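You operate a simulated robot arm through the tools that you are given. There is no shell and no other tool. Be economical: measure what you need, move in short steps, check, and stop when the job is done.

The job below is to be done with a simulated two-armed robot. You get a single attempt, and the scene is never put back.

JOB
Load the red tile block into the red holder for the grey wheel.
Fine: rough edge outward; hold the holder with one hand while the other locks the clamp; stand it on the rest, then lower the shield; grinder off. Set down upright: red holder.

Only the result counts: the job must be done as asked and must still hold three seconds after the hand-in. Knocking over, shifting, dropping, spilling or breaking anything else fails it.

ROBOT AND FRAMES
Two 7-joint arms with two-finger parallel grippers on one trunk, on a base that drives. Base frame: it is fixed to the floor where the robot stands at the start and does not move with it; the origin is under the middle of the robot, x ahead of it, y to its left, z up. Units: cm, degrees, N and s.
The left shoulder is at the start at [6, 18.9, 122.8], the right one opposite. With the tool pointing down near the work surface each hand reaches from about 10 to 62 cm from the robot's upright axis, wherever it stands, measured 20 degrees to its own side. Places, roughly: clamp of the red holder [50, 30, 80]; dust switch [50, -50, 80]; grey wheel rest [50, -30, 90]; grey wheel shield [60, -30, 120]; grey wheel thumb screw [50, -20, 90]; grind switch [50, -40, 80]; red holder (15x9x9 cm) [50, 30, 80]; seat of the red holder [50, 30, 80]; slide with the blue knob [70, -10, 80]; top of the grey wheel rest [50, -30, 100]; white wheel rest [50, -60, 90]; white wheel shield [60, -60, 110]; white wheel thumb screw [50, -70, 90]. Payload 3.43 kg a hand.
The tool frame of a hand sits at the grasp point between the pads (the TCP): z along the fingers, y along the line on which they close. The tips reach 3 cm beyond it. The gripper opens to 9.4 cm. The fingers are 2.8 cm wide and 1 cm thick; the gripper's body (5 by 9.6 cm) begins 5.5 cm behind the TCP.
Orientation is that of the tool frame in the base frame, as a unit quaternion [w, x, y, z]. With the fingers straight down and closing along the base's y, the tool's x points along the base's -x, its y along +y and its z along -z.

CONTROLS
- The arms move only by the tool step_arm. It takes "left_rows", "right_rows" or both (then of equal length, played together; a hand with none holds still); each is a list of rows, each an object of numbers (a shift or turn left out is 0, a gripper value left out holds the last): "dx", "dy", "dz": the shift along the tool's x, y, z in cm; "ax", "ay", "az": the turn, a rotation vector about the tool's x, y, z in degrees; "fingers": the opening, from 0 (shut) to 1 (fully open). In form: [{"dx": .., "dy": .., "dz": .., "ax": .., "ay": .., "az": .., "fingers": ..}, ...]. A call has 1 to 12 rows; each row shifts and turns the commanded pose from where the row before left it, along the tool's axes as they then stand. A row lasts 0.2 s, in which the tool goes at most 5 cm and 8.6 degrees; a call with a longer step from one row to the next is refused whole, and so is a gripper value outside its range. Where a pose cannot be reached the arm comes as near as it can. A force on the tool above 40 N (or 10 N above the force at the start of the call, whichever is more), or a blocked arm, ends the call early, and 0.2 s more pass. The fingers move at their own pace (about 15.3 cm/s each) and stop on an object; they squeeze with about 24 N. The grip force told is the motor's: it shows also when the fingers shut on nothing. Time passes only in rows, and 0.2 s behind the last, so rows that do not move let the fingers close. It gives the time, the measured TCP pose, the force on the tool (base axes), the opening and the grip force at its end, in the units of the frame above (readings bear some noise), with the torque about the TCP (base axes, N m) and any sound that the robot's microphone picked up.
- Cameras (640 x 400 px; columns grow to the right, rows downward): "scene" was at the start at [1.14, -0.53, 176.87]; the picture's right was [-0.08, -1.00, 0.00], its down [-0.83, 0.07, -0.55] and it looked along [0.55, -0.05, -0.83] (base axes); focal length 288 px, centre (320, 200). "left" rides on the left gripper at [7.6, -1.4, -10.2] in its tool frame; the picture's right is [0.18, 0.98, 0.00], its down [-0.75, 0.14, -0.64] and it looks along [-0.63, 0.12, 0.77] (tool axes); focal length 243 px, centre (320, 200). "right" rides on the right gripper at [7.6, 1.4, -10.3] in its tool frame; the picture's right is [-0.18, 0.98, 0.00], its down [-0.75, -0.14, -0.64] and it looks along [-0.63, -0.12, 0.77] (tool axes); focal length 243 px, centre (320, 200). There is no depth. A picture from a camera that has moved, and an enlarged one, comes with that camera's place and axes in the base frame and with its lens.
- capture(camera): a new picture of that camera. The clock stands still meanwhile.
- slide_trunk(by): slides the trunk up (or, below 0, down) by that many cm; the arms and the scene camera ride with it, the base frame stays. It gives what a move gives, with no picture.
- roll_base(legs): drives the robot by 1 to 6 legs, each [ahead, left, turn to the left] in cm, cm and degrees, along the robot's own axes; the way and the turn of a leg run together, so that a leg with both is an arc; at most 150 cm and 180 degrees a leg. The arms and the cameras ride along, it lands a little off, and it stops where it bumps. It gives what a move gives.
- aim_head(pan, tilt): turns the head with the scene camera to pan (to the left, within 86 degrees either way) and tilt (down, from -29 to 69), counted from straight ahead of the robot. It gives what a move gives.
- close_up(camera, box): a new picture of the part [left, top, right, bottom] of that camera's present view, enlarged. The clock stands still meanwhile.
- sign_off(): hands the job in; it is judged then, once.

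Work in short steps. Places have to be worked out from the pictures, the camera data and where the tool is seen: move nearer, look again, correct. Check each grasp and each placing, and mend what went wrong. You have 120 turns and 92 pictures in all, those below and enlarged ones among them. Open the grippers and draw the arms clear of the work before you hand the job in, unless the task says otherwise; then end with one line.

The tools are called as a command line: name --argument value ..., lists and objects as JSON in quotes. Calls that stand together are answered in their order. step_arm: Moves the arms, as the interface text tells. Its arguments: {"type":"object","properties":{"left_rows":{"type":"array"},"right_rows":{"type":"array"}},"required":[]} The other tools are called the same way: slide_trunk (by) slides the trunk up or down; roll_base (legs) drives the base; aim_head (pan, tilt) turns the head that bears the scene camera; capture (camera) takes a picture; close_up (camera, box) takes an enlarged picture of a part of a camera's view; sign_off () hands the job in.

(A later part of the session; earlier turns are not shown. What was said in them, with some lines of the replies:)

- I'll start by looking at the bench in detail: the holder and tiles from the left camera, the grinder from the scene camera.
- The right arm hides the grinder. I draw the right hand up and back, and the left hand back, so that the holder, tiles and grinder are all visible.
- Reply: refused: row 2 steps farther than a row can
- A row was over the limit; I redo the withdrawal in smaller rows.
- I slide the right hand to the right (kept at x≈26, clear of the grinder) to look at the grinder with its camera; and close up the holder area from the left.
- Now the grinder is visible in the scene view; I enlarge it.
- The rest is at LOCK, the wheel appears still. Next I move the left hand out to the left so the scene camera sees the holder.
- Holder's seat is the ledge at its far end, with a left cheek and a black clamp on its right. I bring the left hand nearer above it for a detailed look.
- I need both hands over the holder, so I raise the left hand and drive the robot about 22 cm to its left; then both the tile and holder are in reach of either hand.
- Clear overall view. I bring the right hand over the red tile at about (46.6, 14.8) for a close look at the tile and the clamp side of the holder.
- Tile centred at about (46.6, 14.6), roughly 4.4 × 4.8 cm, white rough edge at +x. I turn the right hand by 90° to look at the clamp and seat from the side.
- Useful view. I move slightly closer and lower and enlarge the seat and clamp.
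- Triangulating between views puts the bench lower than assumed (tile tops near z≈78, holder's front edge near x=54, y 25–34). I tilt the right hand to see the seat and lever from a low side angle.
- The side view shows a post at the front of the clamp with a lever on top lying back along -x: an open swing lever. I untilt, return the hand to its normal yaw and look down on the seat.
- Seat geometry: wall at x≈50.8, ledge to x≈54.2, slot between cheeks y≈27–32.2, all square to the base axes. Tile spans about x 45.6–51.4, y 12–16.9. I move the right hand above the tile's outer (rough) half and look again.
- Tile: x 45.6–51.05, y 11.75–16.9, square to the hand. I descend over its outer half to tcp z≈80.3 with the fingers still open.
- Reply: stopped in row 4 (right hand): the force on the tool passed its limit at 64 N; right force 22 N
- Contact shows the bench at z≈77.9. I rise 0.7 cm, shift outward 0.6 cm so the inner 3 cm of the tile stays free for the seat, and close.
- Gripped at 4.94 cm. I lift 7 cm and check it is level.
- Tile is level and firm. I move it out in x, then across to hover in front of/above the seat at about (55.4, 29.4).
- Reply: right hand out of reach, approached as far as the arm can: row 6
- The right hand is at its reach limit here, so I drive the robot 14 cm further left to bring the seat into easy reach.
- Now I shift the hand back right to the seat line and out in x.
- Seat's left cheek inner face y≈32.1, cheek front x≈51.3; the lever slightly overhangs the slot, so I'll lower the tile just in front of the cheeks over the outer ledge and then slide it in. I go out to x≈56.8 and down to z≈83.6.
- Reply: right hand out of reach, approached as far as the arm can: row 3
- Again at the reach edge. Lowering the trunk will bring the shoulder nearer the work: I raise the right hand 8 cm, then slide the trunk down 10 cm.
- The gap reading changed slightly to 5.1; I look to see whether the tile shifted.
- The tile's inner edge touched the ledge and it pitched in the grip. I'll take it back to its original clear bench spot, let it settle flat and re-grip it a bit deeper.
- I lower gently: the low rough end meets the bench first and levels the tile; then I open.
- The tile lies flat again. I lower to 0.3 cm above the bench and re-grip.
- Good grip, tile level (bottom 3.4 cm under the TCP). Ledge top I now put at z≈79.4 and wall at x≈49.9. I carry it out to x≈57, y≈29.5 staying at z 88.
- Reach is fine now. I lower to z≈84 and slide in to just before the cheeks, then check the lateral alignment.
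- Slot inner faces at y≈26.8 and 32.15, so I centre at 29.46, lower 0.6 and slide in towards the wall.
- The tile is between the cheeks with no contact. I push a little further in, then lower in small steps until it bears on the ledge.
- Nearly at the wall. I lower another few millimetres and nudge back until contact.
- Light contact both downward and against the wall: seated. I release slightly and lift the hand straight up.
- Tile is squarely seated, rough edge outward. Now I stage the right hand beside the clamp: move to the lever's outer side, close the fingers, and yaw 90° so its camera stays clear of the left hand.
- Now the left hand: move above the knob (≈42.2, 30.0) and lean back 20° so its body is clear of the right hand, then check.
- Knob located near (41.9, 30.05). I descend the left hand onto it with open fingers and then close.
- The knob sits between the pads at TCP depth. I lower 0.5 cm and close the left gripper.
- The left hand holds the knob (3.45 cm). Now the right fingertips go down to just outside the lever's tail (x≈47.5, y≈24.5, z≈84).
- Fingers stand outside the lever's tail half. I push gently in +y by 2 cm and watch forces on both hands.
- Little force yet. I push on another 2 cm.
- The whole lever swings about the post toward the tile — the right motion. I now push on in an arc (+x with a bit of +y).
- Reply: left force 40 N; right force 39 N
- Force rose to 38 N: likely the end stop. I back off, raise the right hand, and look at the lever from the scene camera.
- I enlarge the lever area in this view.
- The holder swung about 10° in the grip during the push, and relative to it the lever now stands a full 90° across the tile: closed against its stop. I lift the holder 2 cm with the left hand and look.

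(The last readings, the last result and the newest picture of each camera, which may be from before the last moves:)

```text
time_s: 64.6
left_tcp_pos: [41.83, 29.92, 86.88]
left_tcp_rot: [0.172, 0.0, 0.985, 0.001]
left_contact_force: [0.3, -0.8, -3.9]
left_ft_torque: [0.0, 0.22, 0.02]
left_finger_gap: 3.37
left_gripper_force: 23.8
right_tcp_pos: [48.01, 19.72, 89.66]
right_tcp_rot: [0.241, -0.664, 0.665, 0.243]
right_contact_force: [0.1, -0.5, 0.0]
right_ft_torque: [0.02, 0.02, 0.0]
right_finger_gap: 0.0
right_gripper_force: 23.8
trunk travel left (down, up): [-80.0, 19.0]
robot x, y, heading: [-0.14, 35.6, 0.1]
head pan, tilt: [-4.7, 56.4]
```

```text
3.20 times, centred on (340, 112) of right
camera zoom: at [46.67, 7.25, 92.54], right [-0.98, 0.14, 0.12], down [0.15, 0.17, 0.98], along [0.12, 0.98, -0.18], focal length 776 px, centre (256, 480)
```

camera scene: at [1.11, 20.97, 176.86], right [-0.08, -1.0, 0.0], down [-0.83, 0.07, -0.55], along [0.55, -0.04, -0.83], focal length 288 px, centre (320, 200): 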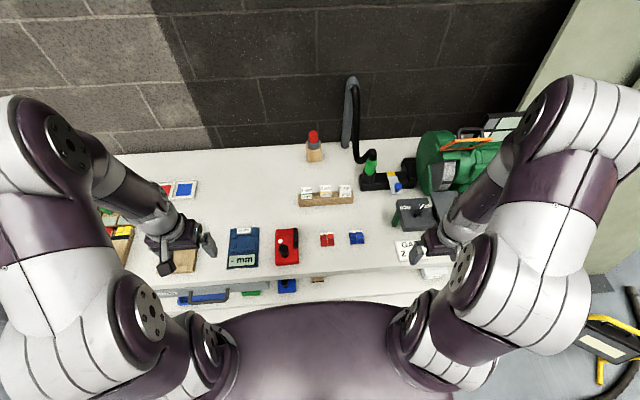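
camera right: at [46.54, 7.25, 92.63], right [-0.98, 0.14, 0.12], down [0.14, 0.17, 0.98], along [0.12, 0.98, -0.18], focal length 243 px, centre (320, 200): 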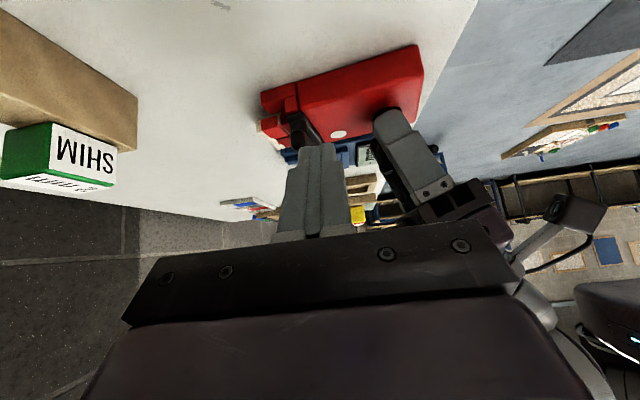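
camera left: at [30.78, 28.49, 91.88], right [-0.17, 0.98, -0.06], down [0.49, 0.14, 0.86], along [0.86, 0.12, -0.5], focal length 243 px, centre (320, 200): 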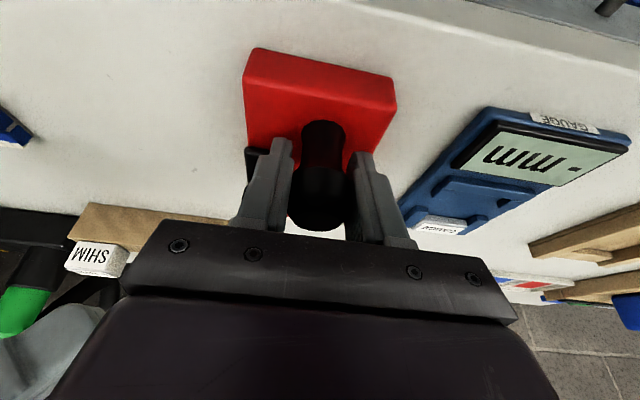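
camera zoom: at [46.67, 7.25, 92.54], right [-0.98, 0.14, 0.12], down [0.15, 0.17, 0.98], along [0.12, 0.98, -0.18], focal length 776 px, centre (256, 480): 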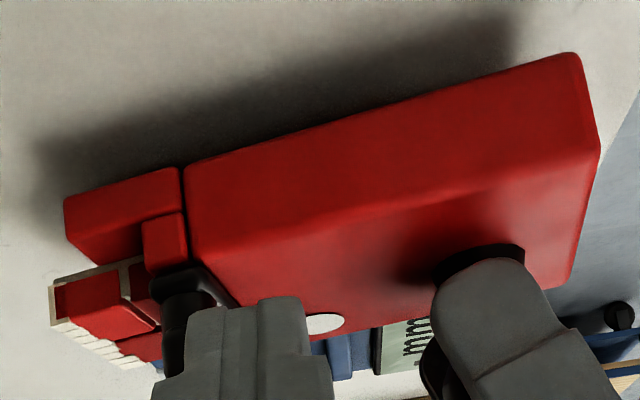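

Holder is lifted, level, with tile clamped (≈0.4 kg). I raise the trunk 18 cm and at the same time plan to return the right hand to normal attitude.

slide_trunk --by 18

step_arm --right_rows '[{"ay": 8}, {"ay": 8}, {"ay": 8}, {"ay": 8}, {"ay": 8}, {"dx": 4}, {"dx": 4}, {"dx": 4, "dy": 2}, {"dy": 4.5}, {"dy": 4.5}, {"dy": 4.5}, {}]'

step_arm --left_rows '[{"dz": -2.8, "dx": -1}, {"dz": -2.8, "dx": -1}, {}, {}, {}, {}, {}, {}, {}, {}, {}, {}]' --right_rows '[{"az": 8.2}, {"az": 8.2}, {"az": 8.2}, {"az": 8.2}, {"az": 8.2}, {"az": 8.2}, {"az": 8.2}, {"az": 8.2}, {"az": 8.2}, {"az": 8.2}, {"az": 8}, {}]'

```text
time_s: 66.6
left_tcp_pos: [41.77, 29.89, 104.79]
left_tcp_rot: [0.173, 0.0, 0.985, 0.0]
left_contact_force: [-0.3, 0.7, -3.9]
left_ft_torque: [0.04, 0.21, -0.01]
left_finger_gap: 3.36
left_gripper_force: 24.0
right_tcp_pos: [48.11, 19.78, 107.56]
right_tcp_rot: [0.241, -0.664, 0.665, 0.243]
right_contact_force: [0.4, 0.7, -0.3]
right_ft_torque: [-0.02, 0.03, -0.03]
right_finger_gap: 0.0
right_gripper_force: 24.6
trunk travel left (down, up): [-98.0, 1.0]
robot x, y, heading: [0.28, 35.5, 0.1]
head pan, tilt: [-4.7, 56.4]
```

```text
time_s: 69.2
left_tcp_pos: [41.83, 30.01, 104.88]
left_tcp_rot: [0.173, 0.0, 0.985, 0.0]
left_contact_force: [-0.4, 1.0, -4.2]
left_ft_torque: [0.02, 0.21, 0.01]
left_finger_gap: 3.34
left_gripper_force: 23.4
right_tcp_pos: [32.46, 7.97, 107.5]
right_tcp_rot: [0.0, 0.708, -0.706, -0.002]
right_contact_force: [0.4, -0.3, -0.8]
right_ft_torque: [0.02, -0.03, -0.01]
right_finger_gap: 0.0
right_gripper_force: 24.2
trunk travel left (down, up): [-98.0, 1.0]
robot x, y, heading: [0.26, 35.36, -0.1]
head pan, tilt: [-4.7, 56.4]
```

```text
time_s: 71.8
left_tcp_pos: [41.78, 29.66, 110.71]
left_tcp_rot: [0.174, 0.0, 0.985, 0.0]
left_contact_force: [-0.2, -0.8, -4.5]
left_ft_torque: [0.03, 0.22, 0.01]
left_finger_gap: 3.33
left_gripper_force: 24.1
right_tcp_pos: [32.69, 7.8, 107.8]
right_tcp_rot: [-0.001, 0.0, 1.0, 0.0]
right_contact_force: [0.4, 0.3, -0.8]
right_ft_torque: [-0.01, 0.0, -0.03]
right_finger_gap: 0.0
right_gripper_force: 24.3
trunk travel left (down, up): [-98.0, 1.0]
robot x, y, heading: [-0.13, 35.32, -0.1]
head pan, tilt: [-4.7, 56.4]
```

Both arms are up. I drive right 38 cm first (holder to y≈-8), then look at the grinder rest with the right and scene cameras.

roll_base --legs '[[0, -38, 0]]'

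capture --camera "right"

capture --camera "scene"

```text
time_s: 74.2
left_tcp_pos: [41.64, -8.54, 110.71]
left_tcp_rot: [0.173, 0.002, 0.985, 0.0]
left_contact_force: [-1.0, 0.5, -4.9]
left_ft_torque: [-0.03, 0.25, 0.01]
left_finger_gap: 3.35
left_gripper_force: 23.7
right_tcp_pos: [32.18, -30.37, 107.69]
right_tcp_rot: [-0.002, 0.003, 1.0, -0.002]
right_contact_force: [1.2, 0.7, 0.3]
right_ft_torque: [0.01, 0.02, -0.04]
right_finger_gap: 0.0
right_gripper_force: 23.6
trunk travel left (down, up): [-98.0, 1.0]
robot x, y, heading: [-0.09, -2.26, -0.4]
head pan, tilt: [-4.7, 56.4]
```

```text
27 pictures are left
camera right: at [24.79, -29.04, 117.98], right [0.19, 0.98, 0.0], down [0.76, -0.14, 0.64], along [0.63, -0.12, -0.77], focal length 243 px, centre (320, 200)
```

right: 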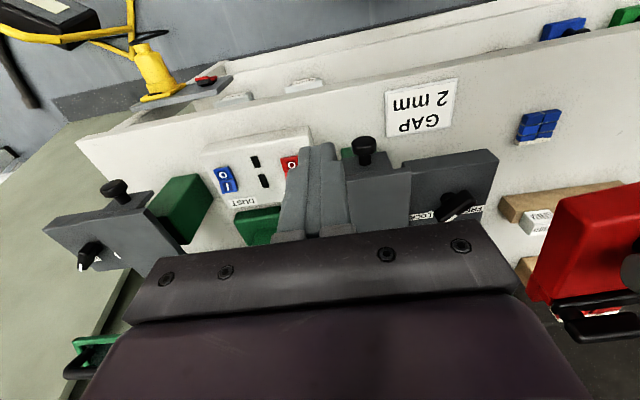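

```text
26 pictures are left
camera scene: at [1.07, -2.84, 184.87], right [-0.09, -1.0, 0.0], down [-0.83, 0.07, -0.55], along [0.55, -0.05, -0.83], focal length 288 px, centre (320, 200)
```

scene: 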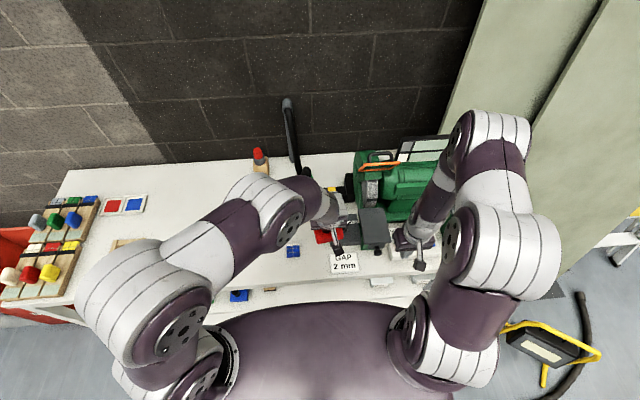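

The rest's plate I estimate at x≈41.5–55, y≈-22 to -31.5, top z≈95 ±2. I move the right hand forward/right for an unobstructed look at the plate, wheel and shield.

step_arm --right_rows '[{"dz": -4}, {"dz": -4}, {"dy": -4, "dx": -2}, {"dy": -4, "dx": -2}, {"dy": -3, "dx": -3}, {"dx": -3}, {"dx": -3}, {}]'

capture --camera "right"

```text
time_s: 76.0
left_tcp_pos: [41.64, -8.6, 110.63]
left_tcp_rot: [0.173, 0.003, 0.985, -0.001]
left_contact_force: [0.0, 0.3, -4.1]
left_ft_torque: [0.03, 0.19, 0.0]
left_finger_gap: 3.33
left_gripper_force: 24.1
right_tcp_pos: [45.28, -41.46, 115.61]
right_tcp_rot: [-0.002, 0.003, 1.0, 0.001]
right_contact_force: [0.9, -0.1, 0.0]
right_ft_torque: [-0.03, -0.02, 0.01]
right_finger_gap: 0.0
right_gripper_force: 24.5
trunk travel left (down, up): [-98.0, 1.0]
robot x, y, heading: [-0.08, -2.58, -0.5]
head pan, tilt: [-4.7, 56.4]
```

```text
25 pictures are left
camera right: at [37.79, -40.11, 125.68], right [0.19, 0.98, 0.0], down [0.76, -0.14, 0.64], along [0.63, -0.12, -0.77], focal length 243 px, centre (320, 200)
```

right: 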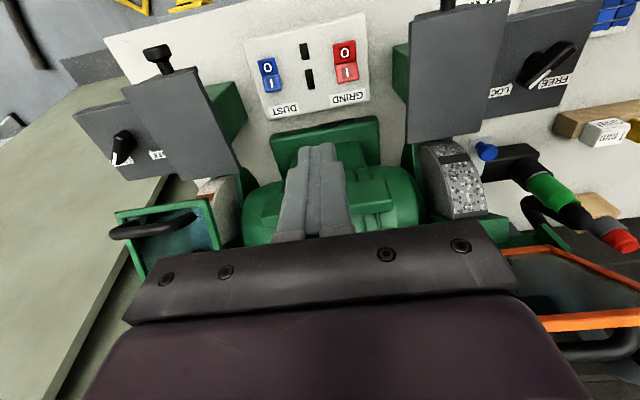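

Excellent view. Triangulated: plate top z≈96.2, x 41–54.6, y -31.2 to -21.8; the wheel lies just beyond its far edge, centred at y≈-26.3. Shield frame (orange) stands up from a hinge near z≈115. Now I check the holder's yaw in the left grip.

capture --camera "left"

```text
24 pictures are left
camera left: at [30.71, -10.05, 117.73], right [-0.17, 0.98, -0.06], down [0.49, 0.14, 0.86], along [0.86, 0.11, -0.5], focal length 243 px, centre (320, 200)
```

left: 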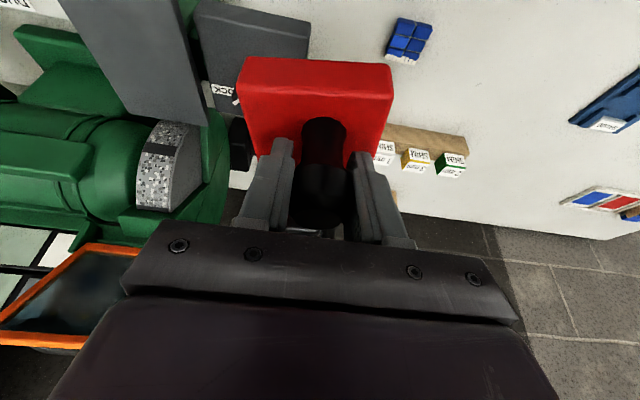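

Holder is yawed ≈8.7° in the grip. I turn the left hand back by that about the vertical, draw it back 3 cm, and retract the right hand before driving right.

step_arm --left_rows '[{"ax": 1.49, "az": 4.09}, {"ax": 1.49, "az": 4.09}, {"dx": 1.41, "dz": -0.51}, {"dx": 1.41, "dz": -0.51}, {}]' --right_rows '[{"dx": 3.5}, {"dx": 3.5}, {"dx": 3.5}, {"dx": 2.5}, {}]'

roll_base --legs '[[0, -17.5, 0]]'

capture --camera "left"

```text
time_s: 77.2
left_tcp_pos: [38.72, -8.15, 110.71]
left_tcp_rot: [0.172, 0.077, 0.982, -0.013]
left_contact_force: [-0.8, 0.1, -4.0]
left_ft_torque: [0.03, 0.22, -0.01]
left_finger_gap: 3.32
left_gripper_force: 23.6
right_tcp_pos: [32.26, -41.36, 115.62]
right_tcp_rot: [-0.002, 0.003, 1.0, 0.0]
right_contact_force: [0.1, 0.5, -0.9]
right_ft_torque: [-0.03, -0.01, -0.01]
right_finger_gap: 0.03
right_gripper_force: 23.5
trunk travel left (down, up): [-98.0, 1.0]
robot x, y, heading: [-0.29, -2.85, -0.4]
head pan, tilt: [-4.7, 56.4]
```

```text
time_s: 78.7
left_tcp_pos: [38.59, -25.6, 110.6]
left_tcp_rot: [0.172, 0.076, 0.982, -0.014]
left_contact_force: [-0.4, -0.4, -4.4]
left_ft_torque: [-0.01, 0.25, 0.0]
left_finger_gap: 3.36
left_gripper_force: 24.2
right_tcp_pos: [32.14, -58.65, 115.87]
right_tcp_rot: [-0.002, 0.004, 1.0, -0.002]
right_contact_force: [-0.4, 0.1, 0.3]
right_ft_torque: [-0.04, -0.01, -0.01]
right_finger_gap: 0.0
right_gripper_force: 24.2
trunk travel left (down, up): [-98.0, 1.0]
robot x, y, heading: [-0.13, -20.28, -0.4]
head pan, tilt: [-4.7, 56.4]
```

```text
23 pictures are left
camera left: at [27.65, -25.28, 117.67], right [-0.02, 1.0, -0.07], down [0.51, 0.06, 0.86], along [0.86, -0.02, -0.51], focal length 243 px, centre (320, 200)
```

left: 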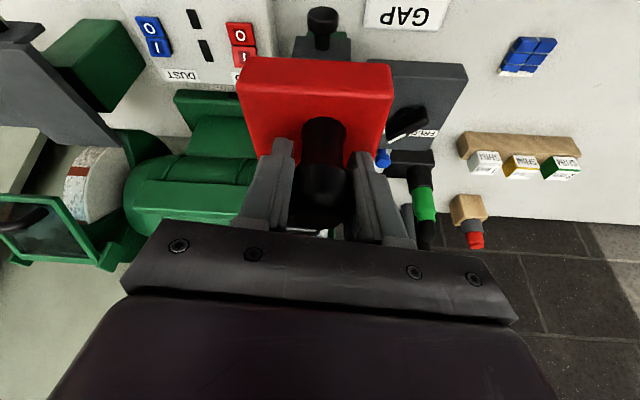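

Yaw is now square; holder centre y≈-26.2, tile front about 13.5 cm ahead of the TCP. I move ahead 1.8 cm and lower to about 1 cm above the plate.

step_arm --left_rows '[{"dx": -1.7, "dy": 0.07, "dz": 0.62}, {"dx": 1.06, "dz": 2.91}, {"dx": 1.06, "dz": 2.91}, {}]'

step_arm --right_rows '[{"dy": 4, "dx": -2}, {"dy": 4, "dx": -2}, {"dy": 4, "dx": -2}, {"dx": -3}, {"dx": -2}, {}]'

capture --camera "right"

```text
time_s: 79.7
left_tcp_pos: [40.13, -25.98, 104.47]
left_tcp_rot: [0.172, 0.077, 0.982, -0.013]
left_contact_force: [0.0, 0.1, -4.5]
left_ft_torque: [0.03, 0.22, -0.02]
left_finger_gap: 3.32
left_gripper_force: 24.1
right_tcp_pos: [32.17, -59.06, 115.54]
right_tcp_rot: [-0.001, 0.003, 1.0, 0.0]
right_contact_force: [-0.6, 0.4, -0.1]
right_ft_torque: [0.01, 0.01, 0.01]
right_finger_gap: 0.0
right_gripper_force: 24.2
trunk travel left (down, up): [-98.0, 1.0]
robot x, y, heading: [-0.44, -19.75, -0.0]
head pan, tilt: [-4.7, 56.4]
```

```text
time_s: 81.1
left_tcp_pos: [40.16, -25.79, 104.45]
left_tcp_rot: [0.172, 0.078, 0.982, -0.014]
left_contact_force: [-0.7, -0.5, -4.6]
left_ft_torque: [0.02, 0.19, 0.02]
left_finger_gap: 3.34
left_gripper_force: 23.9
right_tcp_pos: [43.12, -47.05, 115.8]
right_tcp_rot: [-0.002, 0.004, 1.0, -0.001]
right_contact_force: [-0.6, -0.5, 1.0]
right_ft_torque: [0.05, 0.01, 0.0]
right_finger_gap: 0.03
right_gripper_force: 24.3
trunk travel left (down, up): [-98.0, 1.0]
robot x, y, heading: [-0.37, -20.04, -0.4]
head pan, tilt: [-4.7, 56.4]
```

```text
22 pictures are left
camera right: at [35.64, -45.63, 125.96], right [0.19, 0.98, 0.0], down [0.75, -0.15, 0.64], along [0.63, -0.12, -0.77], focal length 243 px, centre (320, 200)
```

right: 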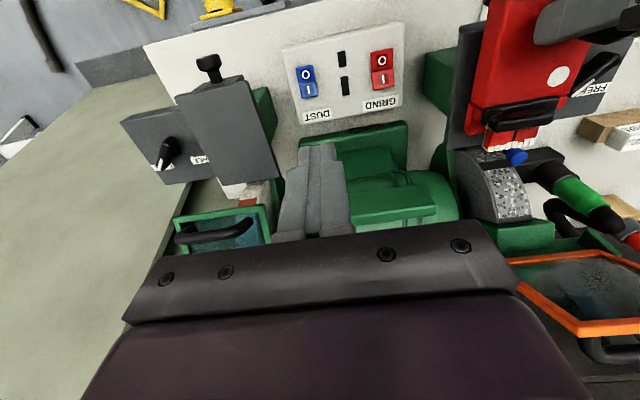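

Well aligned: tile centre y≈-26.4, tile front x≈53, clamp lever lying across the tile. I nudge 0.5 ahead and lower to contact in small steps.

step_arm --left_rows '[{"dx": -0.46, "dy": 0.08, "dz": 0.17}, {"dx": 0.1, "dz": 0.28}, {"dx": 0.1, "dz": 0.28}, {"dx": 0.1, "dz": 0.28}, {}]'

step_arm --left_rows '[{"dx": 0.07, "dz": 0.19}, {"dx": 0.04, "dz": 0.1}, {}]'

```text
time_s: 82.3
left_tcp_pos: [40.74, -26.12, 103.39]
left_tcp_rot: [0.172, 0.079, 0.982, -0.013]
left_contact_force: [0.3, 0.5, -3.9]
left_ft_torque: [0.06, 0.22, -0.02]
left_finger_gap: 3.32
left_gripper_force: 24.0
right_tcp_pos: [43.15, -47.1, 115.61]
right_tcp_rot: [-0.002, 0.003, 1.0, 0.0]
right_contact_force: [-0.3, 0.8, -0.8]
right_ft_torque: [0.01, -0.03, 0.0]
right_finger_gap: 0.02
right_gripper_force: 23.5
trunk travel left (down, up): [-98.0, 1.0]
robot x, y, heading: [-0.08, -20.2, -0.3]
head pan, tilt: [-4.7, 56.4]
```

```text
time_s: 83.1
left_tcp_pos: [40.95, -26.08, 103.11]
left_tcp_rot: [0.172, 0.078, 0.982, -0.014]
left_contact_force: [0.4, 0.5, -5.1]
left_ft_torque: [0.04, 0.23, 0.06]
left_finger_gap: 3.35
left_gripper_force: 23.8
right_tcp_pos: [43.05, -47.03, 115.7]
right_tcp_rot: [-0.002, 0.004, 1.0, 0.001]
right_contact_force: [-0.1, 0.3, 0.3]
right_ft_torque: [-0.02, -0.01, -0.01]
right_finger_gap: 0.0
right_gripper_force: 24.2
trunk travel left (down, up): [-98.0, 1.0]
robot x, y, heading: [-0.57, -20.1, -0.3]
head pan, tilt: [-4.7, 56.4]
```

Not yet in contact (weight still carried). I continue down in small steps.

step_arm --left_rows '[{"dx": 0.07, "dz": 0.19}, {"dx": 0.07, "dz": 0.19}, {}]'

step_arm --left_rows '[{"dx": 0.07, "dz": 0.19}, {"dx": 0.07, "dz": 0.19}, {}]'

```text
time_s: 83.9
left_tcp_pos: [40.93, -25.9, 102.72]
left_tcp_rot: [0.173, 0.078, 0.982, -0.013]
left_contact_force: [0.4, 0.1, -4.2]
left_ft_torque: [0.02, 0.19, 0.02]
left_finger_gap: 3.36
left_gripper_force: 24.1
right_tcp_pos: [43.14, -47.09, 115.76]
right_tcp_rot: [-0.002, 0.004, 1.0, 0.0]
right_contact_force: [0.3, -0.5, -0.4]
right_ft_torque: [0.04, 0.02, 0.0]
right_finger_gap: 0.03
right_gripper_force: 23.9
trunk travel left (down, up): [-98.0, 1.0]
robot x, y, heading: [-0.28, -20.21, -0.4]
head pan, tilt: [-4.7, 56.4]
```

```text
time_s: 84.7
left_tcp_pos: [40.93, -25.98, 102.42]
left_tcp_rot: [0.172, 0.077, 0.982, -0.013]
left_contact_force: [-0.6, -0.2, -4.4]
left_ft_torque: [0.03, 0.22, 0.01]
left_finger_gap: 3.33
left_gripper_force: 24.3
right_tcp_pos: [43.13, -47.09, 115.77]
right_tcp_rot: [-0.002, 0.003, 1.0, 0.001]
right_contact_force: [-0.3, 0.1, -0.5]
right_ft_torque: [0.02, 0.01, -0.01]
right_finger_gap: 0.0
right_gripper_force: 23.5
trunk travel left (down, up): [-98.0, 1.0]
robot x, y, heading: [-0.06, -19.88, -0.4]
head pan, tilt: [-4.7, 56.4]
```

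Still free; I continue, 0.4 cm per call.

step_arm --left_rows '[{"dx": 0.07, "dz": 0.19}, {"dx": 0.07, "dz": 0.19}, {}]'

step_arm --left_rows '[{"dx": 0.07, "dz": 0.19}, {"dx": 0.07, "dz": 0.19}, {}]'

close_up --camera "right" --box '[416, 20, 640, 160]'

```text
time_s: 85.5
left_tcp_pos: [40.81, -26.09, 101.97]
left_tcp_rot: [0.172, 0.079, 0.982, -0.014]
left_contact_force: [-0.9, -0.5, -4.0]
left_ft_torque: [0.01, 0.23, -0.02]
left_finger_gap: 3.34
left_gripper_force: 24.0
right_tcp_pos: [43.26, -47.16, 115.85]
right_tcp_rot: [-0.002, 0.003, 1.0, 0.0]
right_contact_force: [0.6, 0.1, 0.2]
right_ft_torque: [-0.02, -0.02, 0.02]
right_finger_gap: 0.02
right_gripper_force: 23.8
trunk travel left (down, up): [-98.0, 1.0]
robot x, y, heading: [-0.7, -19.79, -0.4]
head pan, tilt: [-4.7, 56.4]
```

```text
time_s: 86.3
left_tcp_pos: [40.92, -26.02, 101.84]
left_tcp_rot: [0.175, 0.077, 0.981, -0.014]
left_contact_force: [1.4, 5.3, 22.8]
left_ft_torque: [0.2, -0.04, 0.04]
left_finger_gap: 3.33
left_gripper_force: 24.2
right_tcp_pos: [42.98, -46.98, 115.9]
right_tcp_rot: [0.0, 0.003, 1.0, -0.001]
right_contact_force: [-0.3, 0.0, 0.1]
right_ft_torque: [0.0, 0.0, 0.01]
right_finger_gap: 0.0
right_gripper_force: 23.6
trunk travel left (down, up): [-98.0, 1.0]
robot x, y, heading: [-0.09, -19.96, -0.5]
head pan, tilt: [-4.7, 56.4]
```

```text
2.86 times, centred on (528, 90) of right
camera zoom: at [35.48, -45.58, 126.05], right [0.19, 0.98, 0.0], down [0.75, -0.14, 0.64], along [0.63, -0.12, -0.77], focal length 693 px, centre (-274, 514)
```

zoom: 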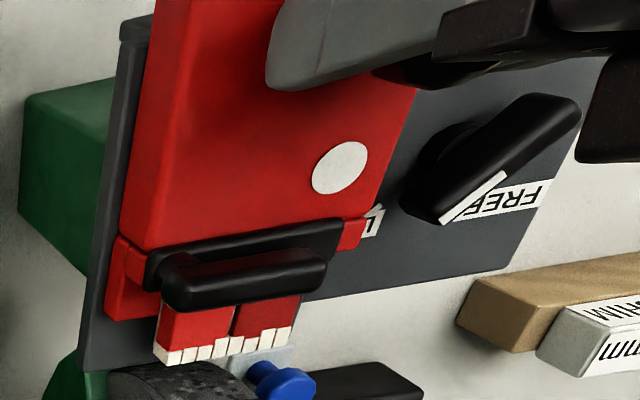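

Contact at 23 N: the holder stands on the plate (top z≈94.9), tile just short of the plate's front edge. I relax the downward push, open, and withdraw the left hand along its finger axis.

step_arm --left_rows '[{"dx": -0.04, "dz": -0.1}, {"fingers": 0.45}, {"fingers": 0.6}, {"fingers": 0.65}, {}]'

step_arm --left_rows '[{"dz": -2}, {"dz": -4}, {"dz": -4}, {"dz": -4}, {"dy": 4}, {"dy": 4}, {"dy": 4}, {"dy": 4}, {}]'

capture --camera "right"

```text
time_s: 87.5
left_tcp_pos: [40.97, -25.91, 101.76]
left_tcp_rot: [0.172, 0.078, 0.982, -0.014]
left_contact_force: [0.5, 0.3, -0.1]
left_ft_torque: [0.01, 0.0, 0.0]
left_finger_gap: 6.13
left_gripper_force: 0.0
right_tcp_pos: [43.11, -47.06, 115.64]
right_tcp_rot: [-0.002, 0.003, 1.0, 0.001]
right_contact_force: [0.2, -0.1, 0.0]
right_ft_torque: [0.02, 0.0, -0.02]
right_finger_gap: 0.01
right_gripper_force: 23.6
trunk travel left (down, up): [-98.0, 1.0]
robot x, y, heading: [0.04, -19.88, -0.4]
head pan, tilt: [-4.7, 56.4]
```

```text
time_s: 89.5
left_tcp_pos: [38.5, -9.57, 114.91]
left_tcp_rot: [0.173, 0.078, 0.982, -0.014]
left_contact_force: [0.1, 0.1, -0.1]
left_ft_torque: [-0.05, 0.01, -0.03]
left_finger_gap: 6.1
left_gripper_force: 0.0
right_tcp_pos: [43.08, -47.14, 115.72]
right_tcp_rot: [-0.002, 0.003, 1.0, 0.0]
right_contact_force: [0.4, -1.2, 1.1]
right_ft_torque: [0.03, 0.02, 0.0]
right_finger_gap: 0.0
right_gripper_force: 24.4
trunk travel left (down, up): [-98.0, 1.0]
robot x, y, heading: [-0.38, -20.12, -0.7]
head pan, tilt: [-4.7, 56.4]
```

```text
20 pictures are left
camera right: at [35.64, -45.7, 125.94], right [0.19, 0.98, 0.0], down [0.76, -0.15, 0.64], along [0.63, -0.12, -0.77], focal length 243 px, centre (320, 200)
```

right: 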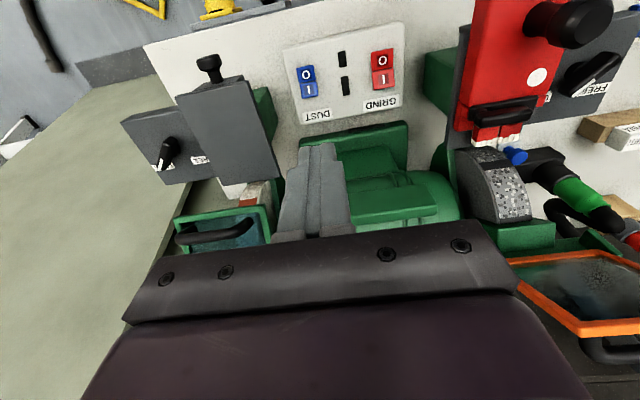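

The holder stands square on the rest. Now the shield: I look at it with the left camera.

capture --camera "left"

capture --camera "scene"

```text
19 pictures are left
camera left: at [27.62, -9.34, 121.85], right [-0.02, 1.0, -0.06], down [0.51, 0.06, 0.86], along [0.86, -0.02, -0.51], focal length 243 px, centre (320, 200)
```

left: 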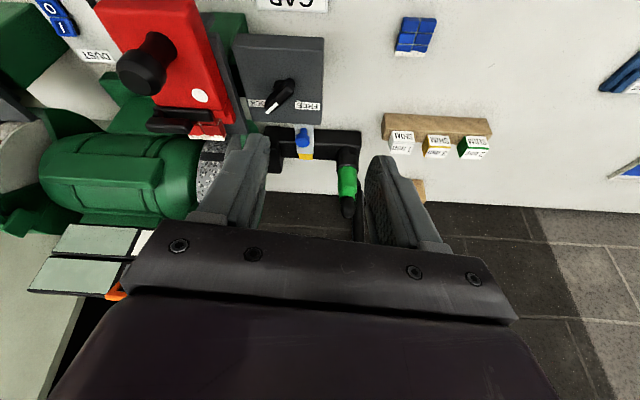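

```text
18 pictures are left
camera scene: at [0.91, -20.65, 184.86], right [-0.09, -1.0, 0.0], down [-0.83, 0.07, -0.55], along [0.55, -0.05, -0.83], focal length 288 px, centre (320, 200)
```

scene: 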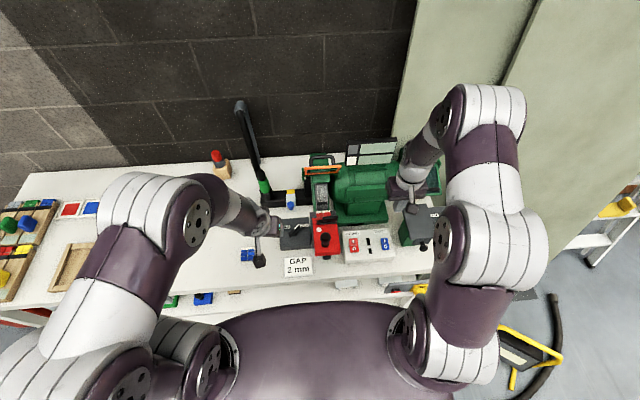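

The scene camera has a clear line now; I enlarge the shield, rest and switches.

close_up --camera "scene" --box '[276, 140, 372, 200]'

close_up --camera "scene" --box '[276, 200, 404, 280]'

```text
6.67 times, centred on (324, 170) of scene
camera zoom: at [0.91, -20.65, 184.86], right [-0.09, -1.0, 0.0], down [-0.83, 0.07, -0.55], along [0.55, -0.05, -0.83], focal length 1924 px, centre (293, 400)
```

zoom: 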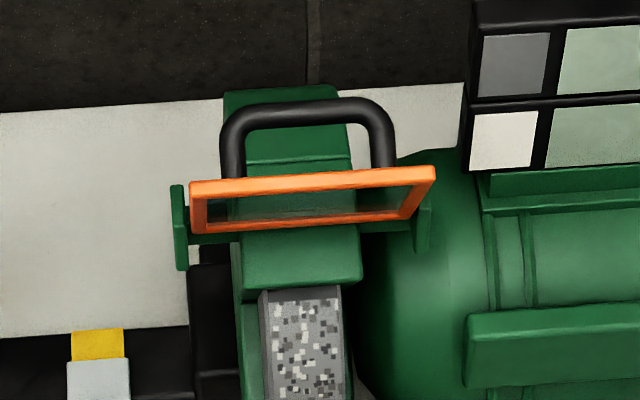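

```text
5.00 times, centred on (340, 240) of scene
camera zoom: at [0.91, -20.65, 184.86], right [-0.09, -1.0, 0.0], down [-0.83, 0.07, -0.55], along [0.55, -0.05, -0.83], focal length 1443 px, centre (220, 0)
```

zoom: 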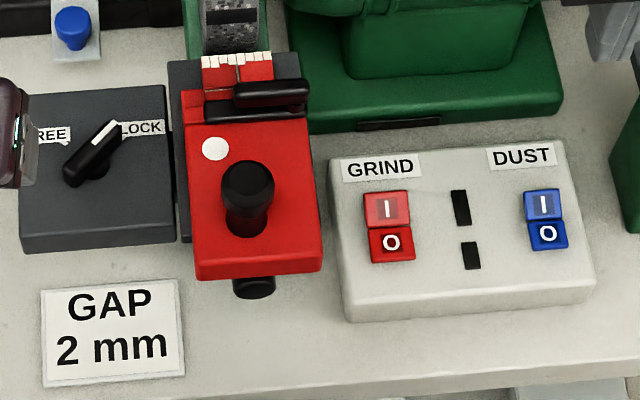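

Switches and wheel are still/off; lock lever untouched. The shield hinges at about (59, 111), stands up to a free edge at (56, 119), with a handle bar along y (-23.3…-30) near (59, 120). I move the right hand high and across to behind the handle, with fingers still above it.

step_arm --right_rows '[{"dz": -4}, {"dz": -4}, {"dz": -4.5}, {"dy": 4.2}, {"dy": 4.2}, {"dy": 4.2}, {"dy": 4}, {"dy": 3.8}, {"dx": -4}, {"dx": -4}, {}]'

step_arm --right_rows '[{"dx": -3.5}, {"dx": -3.5}, {"dx": -3}, {}]'

capture --camera "right"

```text
time_s: 91.9
left_tcp_pos: [38.39, -9.53, 114.89]
left_tcp_rot: [0.173, 0.078, 0.982, -0.014]
left_contact_force: [-0.7, -0.6, 0.4]
left_ft_torque: [-0.04, -0.03, -0.02]
left_finger_gap: 6.1
left_gripper_force: 0.0
right_tcp_pos: [51.18, -26.69, 128.2]
right_tcp_rot: [0.0, 0.003, 1.0, -0.001]
right_contact_force: [-0.3, -0.4, -0.3]
right_ft_torque: [0.02, -0.06, 0.02]
right_finger_gap: 0.02
right_gripper_force: 24.1
trunk travel left (down, up): [-98.0, 1.0]
robot x, y, heading: [-0.22, -20.0, -0.1]
head pan, tilt: [-4.7, 56.4]
```

```text
time_s: 92.9
left_tcp_pos: [38.74, -9.54, 114.88]
left_tcp_rot: [0.172, 0.078, 0.982, -0.013]
left_contact_force: [0.0, -0.3, -1.4]
left_ft_torque: [0.01, 0.02, 0.02]
left_finger_gap: 6.1
left_gripper_force: 0.0
right_tcp_pos: [55.34, -27.69, 125.08]
right_tcp_rot: [-0.001, 0.003, 1.0, 0.0]
right_contact_force: [0.5, -0.2, 0.9]
right_ft_torque: [-0.05, 0.0, 0.02]
right_finger_gap: 0.02
right_gripper_force: 23.5
right hand out of reach, approached as far as the arm can: row 1, 2, 3
trunk travel left (down, up): [-98.0, 1.0]
robot x, y, heading: [-0.42, -19.85, -0.5]
head pan, tilt: [-4.7, 56.4]
```

```text
15 pictures are left
camera right: at [47.82, -26.23, 135.42], right [0.19, 0.98, 0.0], down [0.76, -0.15, 0.64], along [0.63, -0.12, -0.77], focal length 243 px, centre (320, 200)
```

right: 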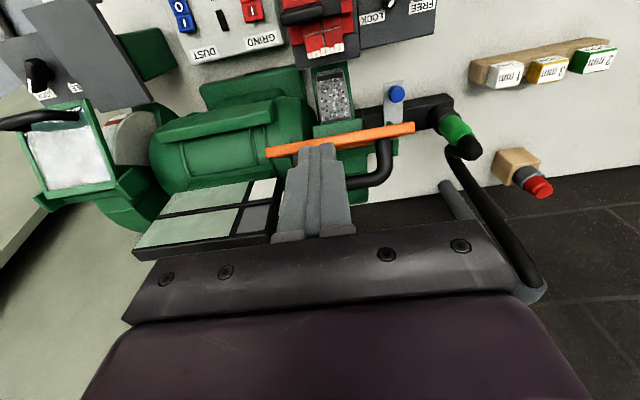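

The straight-down attitude can't reach behind the handle, so I back off and tilt the hand 45° forward: then the fingers pass over the bar and can drag it back and down.

step_arm --right_rows '[{"dx": 3, "dz": -2}, {"dx": 2}, {"ay": -7.5}, {"ay": -7.5}, {"ay": -7.5}, {"ay": -7.5}, {"ay": -7.5}, {"ay": -7.5}, {}]'

```text
time_s: 94.9
left_tcp_pos: [38.61, -9.44, 114.83]
left_tcp_rot: [0.172, 0.079, 0.982, -0.014]
left_contact_force: [0.9, 1.0, -1.1]
left_ft_torque: [0.01, 0.01, 0.03]
left_finger_gap: 6.09
left_gripper_force: 0.2
right_tcp_pos: [50.39, -27.64, 127.25]
right_tcp_rot: [0.381, 0.003, 0.925, -0.002]
right_contact_force: [0.6, -0.9, -0.6]
right_ft_torque: [0.03, 0.02, 0.0]
right_finger_gap: 0.0
right_gripper_force: 24.2
trunk travel left (down, up): [-98.0, 1.0]
robot x, y, heading: [-0.23, -19.85, -0.4]
head pan, tilt: [-4.7, 56.4]
```

Now forward to just over and behind the bar, staying ~3 cm high.

step_arm --right_rows '[{"dz": 2.78, "dx": -2.21, "dy": 0.3}, {"dz": 2.78, "dx": -2.21, "dy": 0.3}, {"dz": 2.78, "dx": -2.21, "dy": 0.3}, {}]'

close_up --camera "scene" --box '[260, 120, 388, 200]'

```text
time_s: 95.9
left_tcp_pos: [38.46, -9.57, 114.82]
left_tcp_rot: [0.173, 0.079, 0.982, -0.013]
left_contact_force: [0.3, 0.3, 0.1]
left_ft_torque: [0.02, -0.01, -0.02]
left_finger_gap: 6.09
left_gripper_force: 0.2
right_tcp_pos: [60.88, -26.9, 126.09]
right_tcp_rot: [0.381, 0.003, 0.925, -0.003]
right_contact_force: [0.0, -1.1, 0.6]
right_ft_torque: [-0.02, 0.0, -0.01]
right_finger_gap: 0.01
right_gripper_force: 23.6
trunk travel left (down, up): [-98.0, 1.0]
robot x, y, heading: [0.0, -19.69, -0.6]
head pan, tilt: [-4.7, 56.4]
```

```text
5.00 times, centred on (324, 160) of scene
camera zoom: at [0.77, -20.65, 184.87], right [-0.09, -1.0, 0.0], down [-0.83, 0.07, -0.55], along [0.55, -0.05, -0.83], focal length 1443 px, centre (300, 400)
```

zoom: 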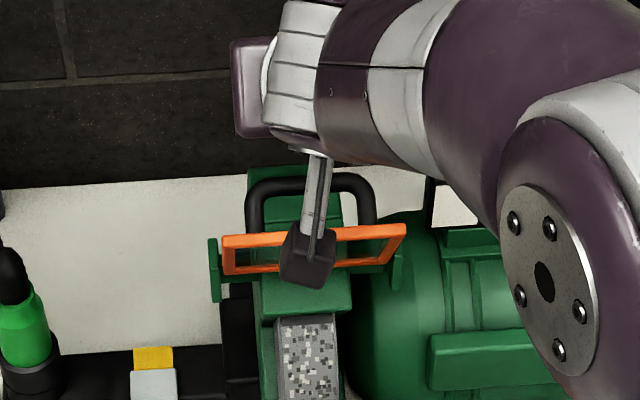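

Geometry agrees; I extend 1.3 cm along the fingers so the bar lies well up from the tips, then press toward the bar (back and down) in small steps to find contact.

step_arm --right_rows '[{"dz": 1.3}, {"dx": 1.2}, {"dx": 1.2}, {"dx": 0.6}, {"dx": 0.4}, {}]'

```text
time_s: 97.3
left_tcp_pos: [38.52, -9.59, 114.79]
left_tcp_rot: [0.173, 0.078, 0.982, -0.015]
left_contact_force: [0.6, -0.1, 0.0]
left_ft_torque: [0.01, 0.0, 0.0]
left_finger_gap: 6.09
left_gripper_force: 0.0
right_tcp_pos: [59.43, -26.91, 122.59]
right_tcp_rot: [0.382, 0.002, 0.924, -0.001]
right_contact_force: [-0.4, -0.3, 0.2]
right_ft_torque: [-0.01, -0.01, 0.03]
right_finger_gap: 0.01
right_gripper_force: 24.1
trunk travel left (down, up): [-98.0, 1.0]
robot x, y, heading: [-0.2, -20.16, -0.4]
head pan, tilt: [-4.7, 56.4]
```

Near contact. I drag backward (-x) 2 cm with slight descent, watching the force.

step_arm --right_rows '[{"dx": 0.48, "dz": -0.23}, {"dx": 0.48, "dz": -0.23}, {"dx": 0.48, "dz": -0.23}, {"dx": 0.48, "dz": -0.23}, {}]'

capture --camera "right"

```text
time_s: 98.5
left_tcp_pos: [38.6, -9.51, 114.89]
left_tcp_rot: [0.173, 0.078, 0.982, -0.014]
left_contact_force: [-0.2, 0.4, 0.0]
left_ft_torque: [-0.03, 0.0, 0.0]
left_finger_gap: 6.1
left_gripper_force: 0.1
right_tcp_pos: [57.42, -26.88, 122.01]
right_tcp_rot: [0.38, 0.003, 0.925, -0.001]
right_contact_force: [0.2, 0.3, 0.2]
right_ft_torque: [0.02, -0.01, -0.05]
right_finger_gap: 0.01
right_gripper_force: 24.2
trunk travel left (down, up): [-98.0, 1.0]
robot x, y, heading: [-0.18, -19.79, -0.6]
head pan, tilt: [-4.7, 56.4]
```

```text
13 pictures are left
camera right: at [44.81, -25.39, 123.78], right [0.14, 0.98, 0.13], down [0.08, -0.14, 0.99], along [0.99, -0.12, -0.1], focal length 243 px, centre (320, 200)
```

right: 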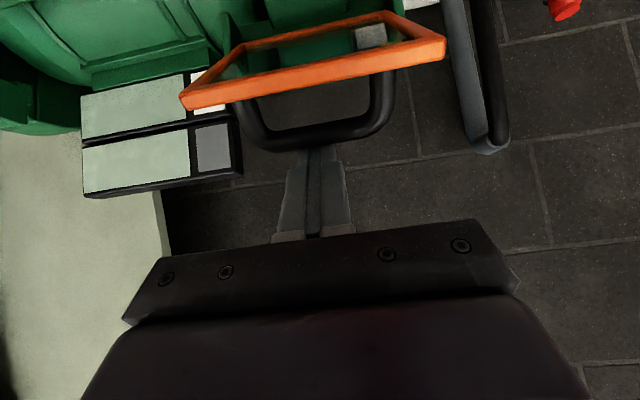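

This view shows the bar lower than estimated (z≈119, x≈58.8): the fingertips only skim it. I lift off, extend further over the bar, then pull back.

step_arm --right_rows '[{"dx": -1.6}, {"dz": 2}, {"dx": 0.5}, {"dx": 0.5}, {"dx": 0.5, "dz": -0.3}, {"dx": 0.5, "dz": -0.4}, {"dx": 0.5, "dz": -0.4}, {}]'

capture --camera "right"

```text
time_s: 100.3
left_tcp_pos: [38.51, -9.54, 115.0]
left_tcp_rot: [0.172, 0.077, 0.982, -0.013]
left_contact_force: [0.4, -0.3, -1.1]
left_ft_torque: [-0.03, 0.0, 0.01]
left_finger_gap: 6.1
left_gripper_force: 0.1
right_tcp_pos: [57.46, -26.81, 120.64]
right_tcp_rot: [0.381, 0.002, 0.925, -0.002]
right_contact_force: [0.2, 0.8, 0.2]
right_ft_torque: [-0.04, 0.0, 0.02]
right_finger_gap: 0.03
right_gripper_force: 23.7
trunk travel left (down, up): [-98.0, 1.0]
robot x, y, heading: [-0.34, -20.44, -0.5]
head pan, tilt: [-4.7, 56.4]
```

```text
12 pictures are left
camera right: at [44.93, -25.34, 122.51], right [0.14, 0.98, 0.13], down [0.08, -0.14, 0.99], along [0.99, -0.12, -0.1], focal length 243 px, centre (320, 200)
```

right: 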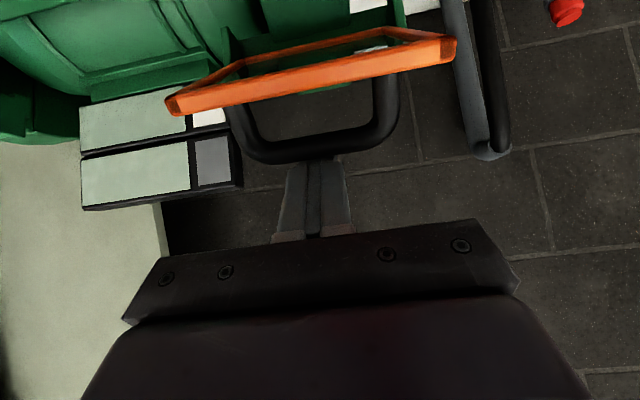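

The bar now lies in front of the fingers and the shield has begun to turn with little resistance. I follow the arc.

step_arm --right_rows '[{"dx": 1, "dz": -0.42}, {"dx": 1, "dz": -0.42}, {"dx": 1, "dz": -0.18}, {"dx": 1, "dz": -0.18}, {}]'

step_arm --right_rows '[{"dx": 1, "dz": 0.18}, {"dx": 1, "dz": 0.18}, {"dx": 0.95, "dz": 0.4}, {"dx": 0.95, "dz": 0.4}, {}]'

capture --camera "right"

```text
time_s: 101.5
left_tcp_pos: [38.52, -9.53, 114.82]
left_tcp_rot: [0.172, 0.079, 0.982, -0.014]
left_contact_force: [0.3, 1.1, 0.0]
left_ft_torque: [-0.03, -0.02, -0.02]
left_finger_gap: 6.1
left_gripper_force: 0.1
right_tcp_pos: [53.65, -26.73, 118.73]
right_tcp_rot: [0.381, 0.003, 0.925, -0.002]
right_contact_force: [0.2, -0.4, 0.9]
right_ft_torque: [-0.01, -0.02, 0.0]
right_finger_gap: 0.0
right_gripper_force: 23.8
trunk travel left (down, up): [-98.0, 1.0]
robot x, y, heading: [-0.6, -20.01, -0.2]
head pan, tilt: [-4.7, 56.4]
```

```text
time_s: 102.7
left_tcp_pos: [38.55, -9.51, 114.95]
left_tcp_rot: [0.172, 0.078, 0.982, -0.014]
left_contact_force: [0.8, 0.4, 0.0]
left_ft_torque: [0.0, -0.03, 0.0]
left_finger_gap: 6.11
left_gripper_force: 0.1
right_tcp_pos: [51.68, -26.79, 115.16]
right_tcp_rot: [0.382, 0.002, 0.924, -0.001]
right_contact_force: [0.5, -0.2, 0.1]
right_ft_torque: [-0.01, -0.02, 0.04]
right_finger_gap: 0.0
right_gripper_force: 23.7
trunk travel left (down, up): [-98.0, 1.0]
robot x, y, heading: [-0.46, -20.08, -0.1]
head pan, tilt: [-4.7, 56.4]
```

```text
11 pictures are left
camera right: at [39.21, -25.34, 117.04], right [0.14, 0.98, 0.13], down [0.08, -0.14, 0.99], along [0.99, -0.12, -0.1], focal length 243 px, centre (320, 200)
```

right: 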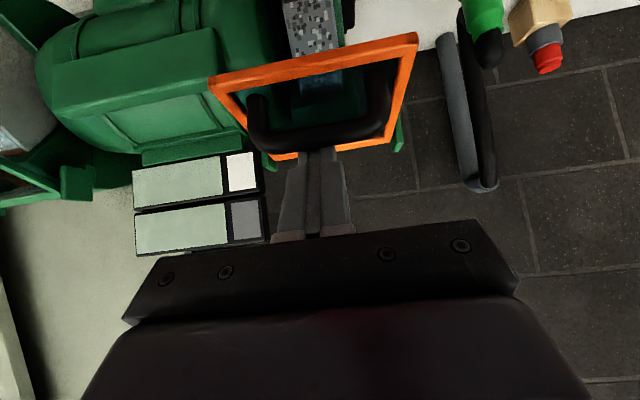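

The shield is well over and following. I continue down the arc.

step_arm --right_rows '[{"dx": 0.85, "dz": 0.63}, {"dx": 0.85, "dz": 0.63}, {"dx": 0.64, "dz": 0.8}, {"dx": 0.64, "dz": 0.8}, {}]'

capture --camera "right"

```text
time_s: 103.9
left_tcp_pos: [38.49, -9.58, 115.0]
left_tcp_rot: [0.173, 0.078, 0.982, -0.014]
left_contact_force: [0.2, -1.0, -0.4]
left_ft_torque: [0.02, -0.04, 0.04]
left_finger_gap: 6.12
left_gripper_force: 0.0
right_tcp_pos: [52.05, -26.68, 111.67]
right_tcp_rot: [0.388, 0.004, 0.922, -0.001]
right_contact_force: [14.9, -1.6, 36.9]
right_ft_torque: [-0.02, -0.2, 0.03]
right_finger_gap: 0.01
right_gripper_force: 24.3
trunk travel left (down, up): [-98.0, 1.0]
robot x, y, heading: [-0.16, -20.1, -0.7]
head pan, tilt: [-4.7, 56.4]
```

```text
10 pictures are left
camera right: at [39.51, -25.26, 113.34], right [0.14, 0.98, 0.13], down [0.07, -0.14, 0.99], along [0.99, -0.13, -0.09], focal length 243 px, centre (320, 200)
```

right: 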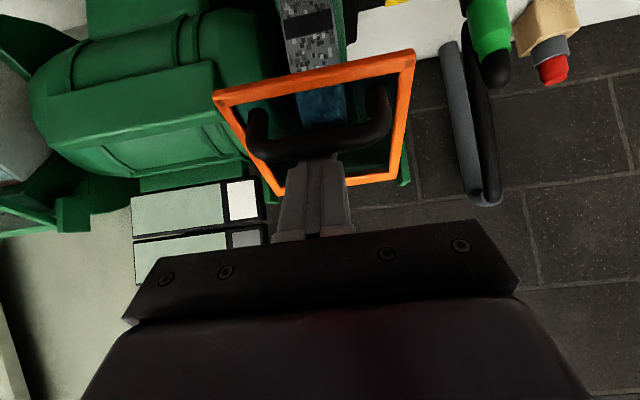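

40 N resistance: the shield is at its lower stop. I lift off the bar, withdraw the fingers back and up, and check that it stays down.

step_arm --right_rows '[{"dx": -0.5}, {"dx": -0.7}, {"dz": -2}, {"dz": -4}, {"dz": -4}, {"dz": -3}, {}]'

capture --camera "right"

```text
time_s: 105.5
left_tcp_pos: [38.43, -9.52, 114.77]
left_tcp_rot: [0.173, 0.078, 0.982, -0.014]
left_contact_force: [-0.4, 0.7, -0.2]
left_ft_torque: [-0.01, 0.0, 0.01]
left_finger_gap: 6.13
left_gripper_force: 0.0
right_tcp_pos: [43.34, -26.74, 121.21]
right_tcp_rot: [0.382, 0.003, 0.924, -0.002]
right_contact_force: [0.5, 0.4, -0.5]
right_ft_torque: [0.01, 0.02, -0.02]
right_finger_gap: 0.0
right_gripper_force: 23.7
trunk travel left (down, up): [-98.0, 1.0]
robot x, y, heading: [0.01, -20.1, -0.4]
head pan, tilt: [-4.7, 56.4]
```

```text
9 pictures are left
camera right: at [30.75, -25.2, 123.06], right [0.14, 0.98, 0.13], down [0.08, -0.14, 0.99], along [0.99, -0.12, -0.1], focal length 243 px, centre (320, 200)
```

right: 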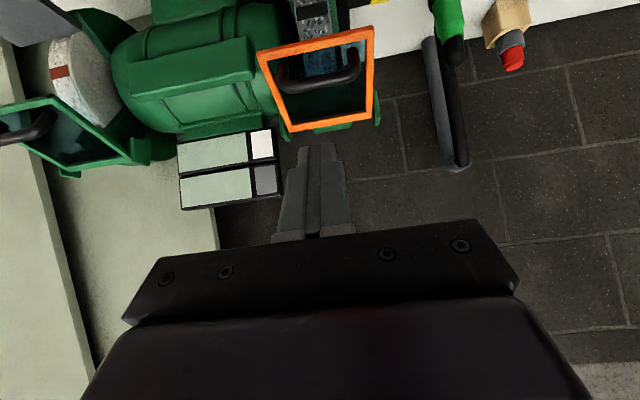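

The shield stays down. I open both grippers and draw both arms back clear, then check the whole result with the scene camera.

step_arm --left_rows '[{"dy": 4, "fingers": 1}, {"dy": 4}, {"dx": 3, "dz": -2}, {"dx": 3, "dz": -2}, {}]' --right_rows '[{"dz": -3.5, "dx": 2}, {"dz": -3.5, "dx": 2, "fingers": 1}, {"dy": -4.5}, {"dy": -4.5}, {}]'

close_up --camera "scene" --box '[268, 140, 428, 240]'

close_up --camera "scene" --box '[276, 200, 404, 280]'

```text
time_s: 106.7
left_tcp_pos: [33.03, -0.21, 116.49]
left_tcp_rot: [0.172, 0.078, 0.982, -0.015]
left_contact_force: [0.8, 0.2, -1.1]
left_ft_torque: [-0.01, 0.0, 0.0]
left_finger_gap: 9.37
left_gripper_force: 0.0
right_tcp_pos: [36.17, -33.35, 124.0]
right_tcp_rot: [0.379, 0.002, 0.926, -0.009]
right_contact_force: [0.8, -0.5, 0.2]
right_ft_torque: [0.0, -0.01, -0.03]
right_finger_gap: 9.41
right_gripper_force: 0.0
right hand out of reach, approached as far as the arm can: row 4
trunk travel left (down, up): [-98.0, 1.0]
robot x, y, heading: [-0.37, -20.02, -0.2]
head pan, tilt: [-4.7, 56.4]
```

```text
4.00 times, centred on (348, 190) of scene
camera zoom: at [1.08, -20.35, 184.86], right [-0.09, -1.0, 0.0], down [-0.83, 0.07, -0.55], along [0.55, -0.05, -0.83], focal length 1154 px, centre (208, 240)
```

zoom: 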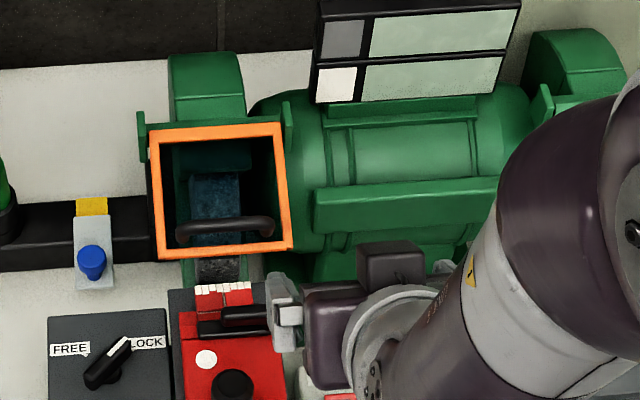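

```text
5.00 times, centred on (340, 240) of scene
camera zoom: at [1.08, -20.35, 184.86], right [-0.09, -1.0, 0.0], down [-0.83, 0.07, -0.55], along [0.55, -0.05, -0.83], focal length 1443 px, centre (220, 0)
```

zoom: 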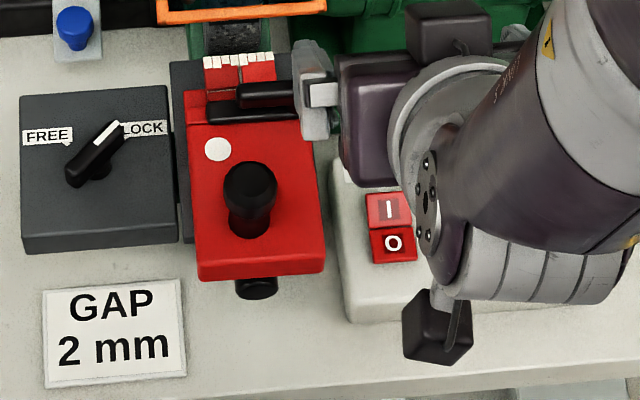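

All is as asked: tile in the holder with rough edge toward the wheel, clamp across it, holder upright on the rest, shield down, switch untouched. I untilt the right hand and move it further away before handing in.

step_arm --right_rows '[{"ay": 7.5}, {"ay": 7.5}, {"ay": 7.5}, {"ay": 7.5}, {"ay": 7.5}, {"ay": 7.5}, {"dy": -4}, {"dy": -4, "dx": 2}, {"dx": 3}, {}]'

capture --camera "scene"

close_up --camera "scene" --box '[276, 170, 404, 250]'

```text
time_s: 108.9
left_tcp_pos: [32.99, -0.5, 116.49]
left_tcp_rot: [0.173, 0.078, 0.982, -0.014]
left_contact_force: [0.6, -0.4, -0.4]
left_ft_torque: [0.03, 0.0, -0.01]
left_finger_gap: 9.39
left_gripper_force: 0.1
right_tcp_pos: [31.4, -41.68, 123.73]
right_tcp_rot: [-0.003, 0.003, 1.0, -0.001]
right_contact_force: [0.1, -0.9, -0.6]
right_ft_torque: [0.03, 0.0, 0.02]
right_finger_gap: 9.39
right_gripper_force: 0.0
right hand out of reach, approached as far as the arm can: row 5, 6
trunk travel left (down, up): [-98.0, 1.0]
robot x, y, heading: [-0.05, -19.92, -0.4]
head pan, tilt: [-4.7, 56.4]
```

```text
6 pictures are left
camera scene: at [1.12, -20.55, 184.86], right [-0.09, -1.0, 0.0], down [-0.83, 0.07, -0.55], along [0.55, -0.05, -0.83], focal length 288 px, centre (320, 200)
```

scene: 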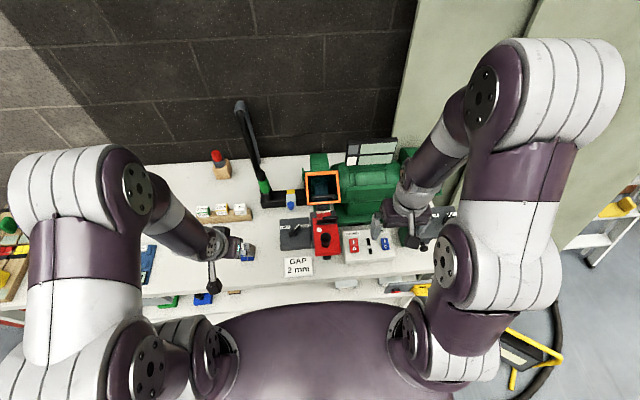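

```text
5.00 times, centred on (340, 210) of scene
camera zoom: at [1.12, -20.55, 184.86], right [-0.09, -1.0, 0.0], down [-0.83, 0.07, -0.55], along [0.55, -0.05, -0.83], focal length 1443 px, centre (220, 150)
```

zoom: 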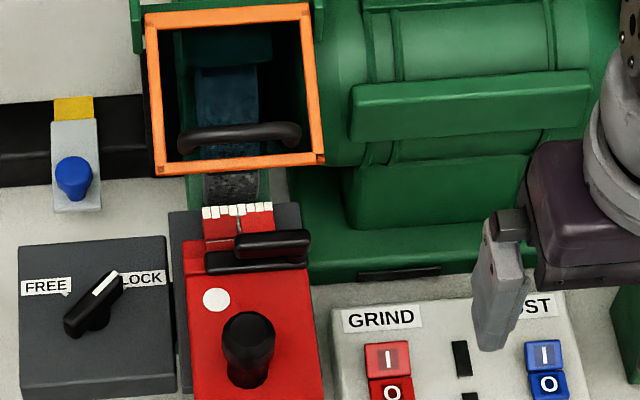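

Everything is in place and the arms are clear and open, so I hand in.

sign_off

```text
The job is handed in.
```

The red tile block is clamped in the red holder with its rough edge toward the grey wheel. The holder stands upright on the rest, the shield is down, and the grinder switch was left untouched with the wheel still.
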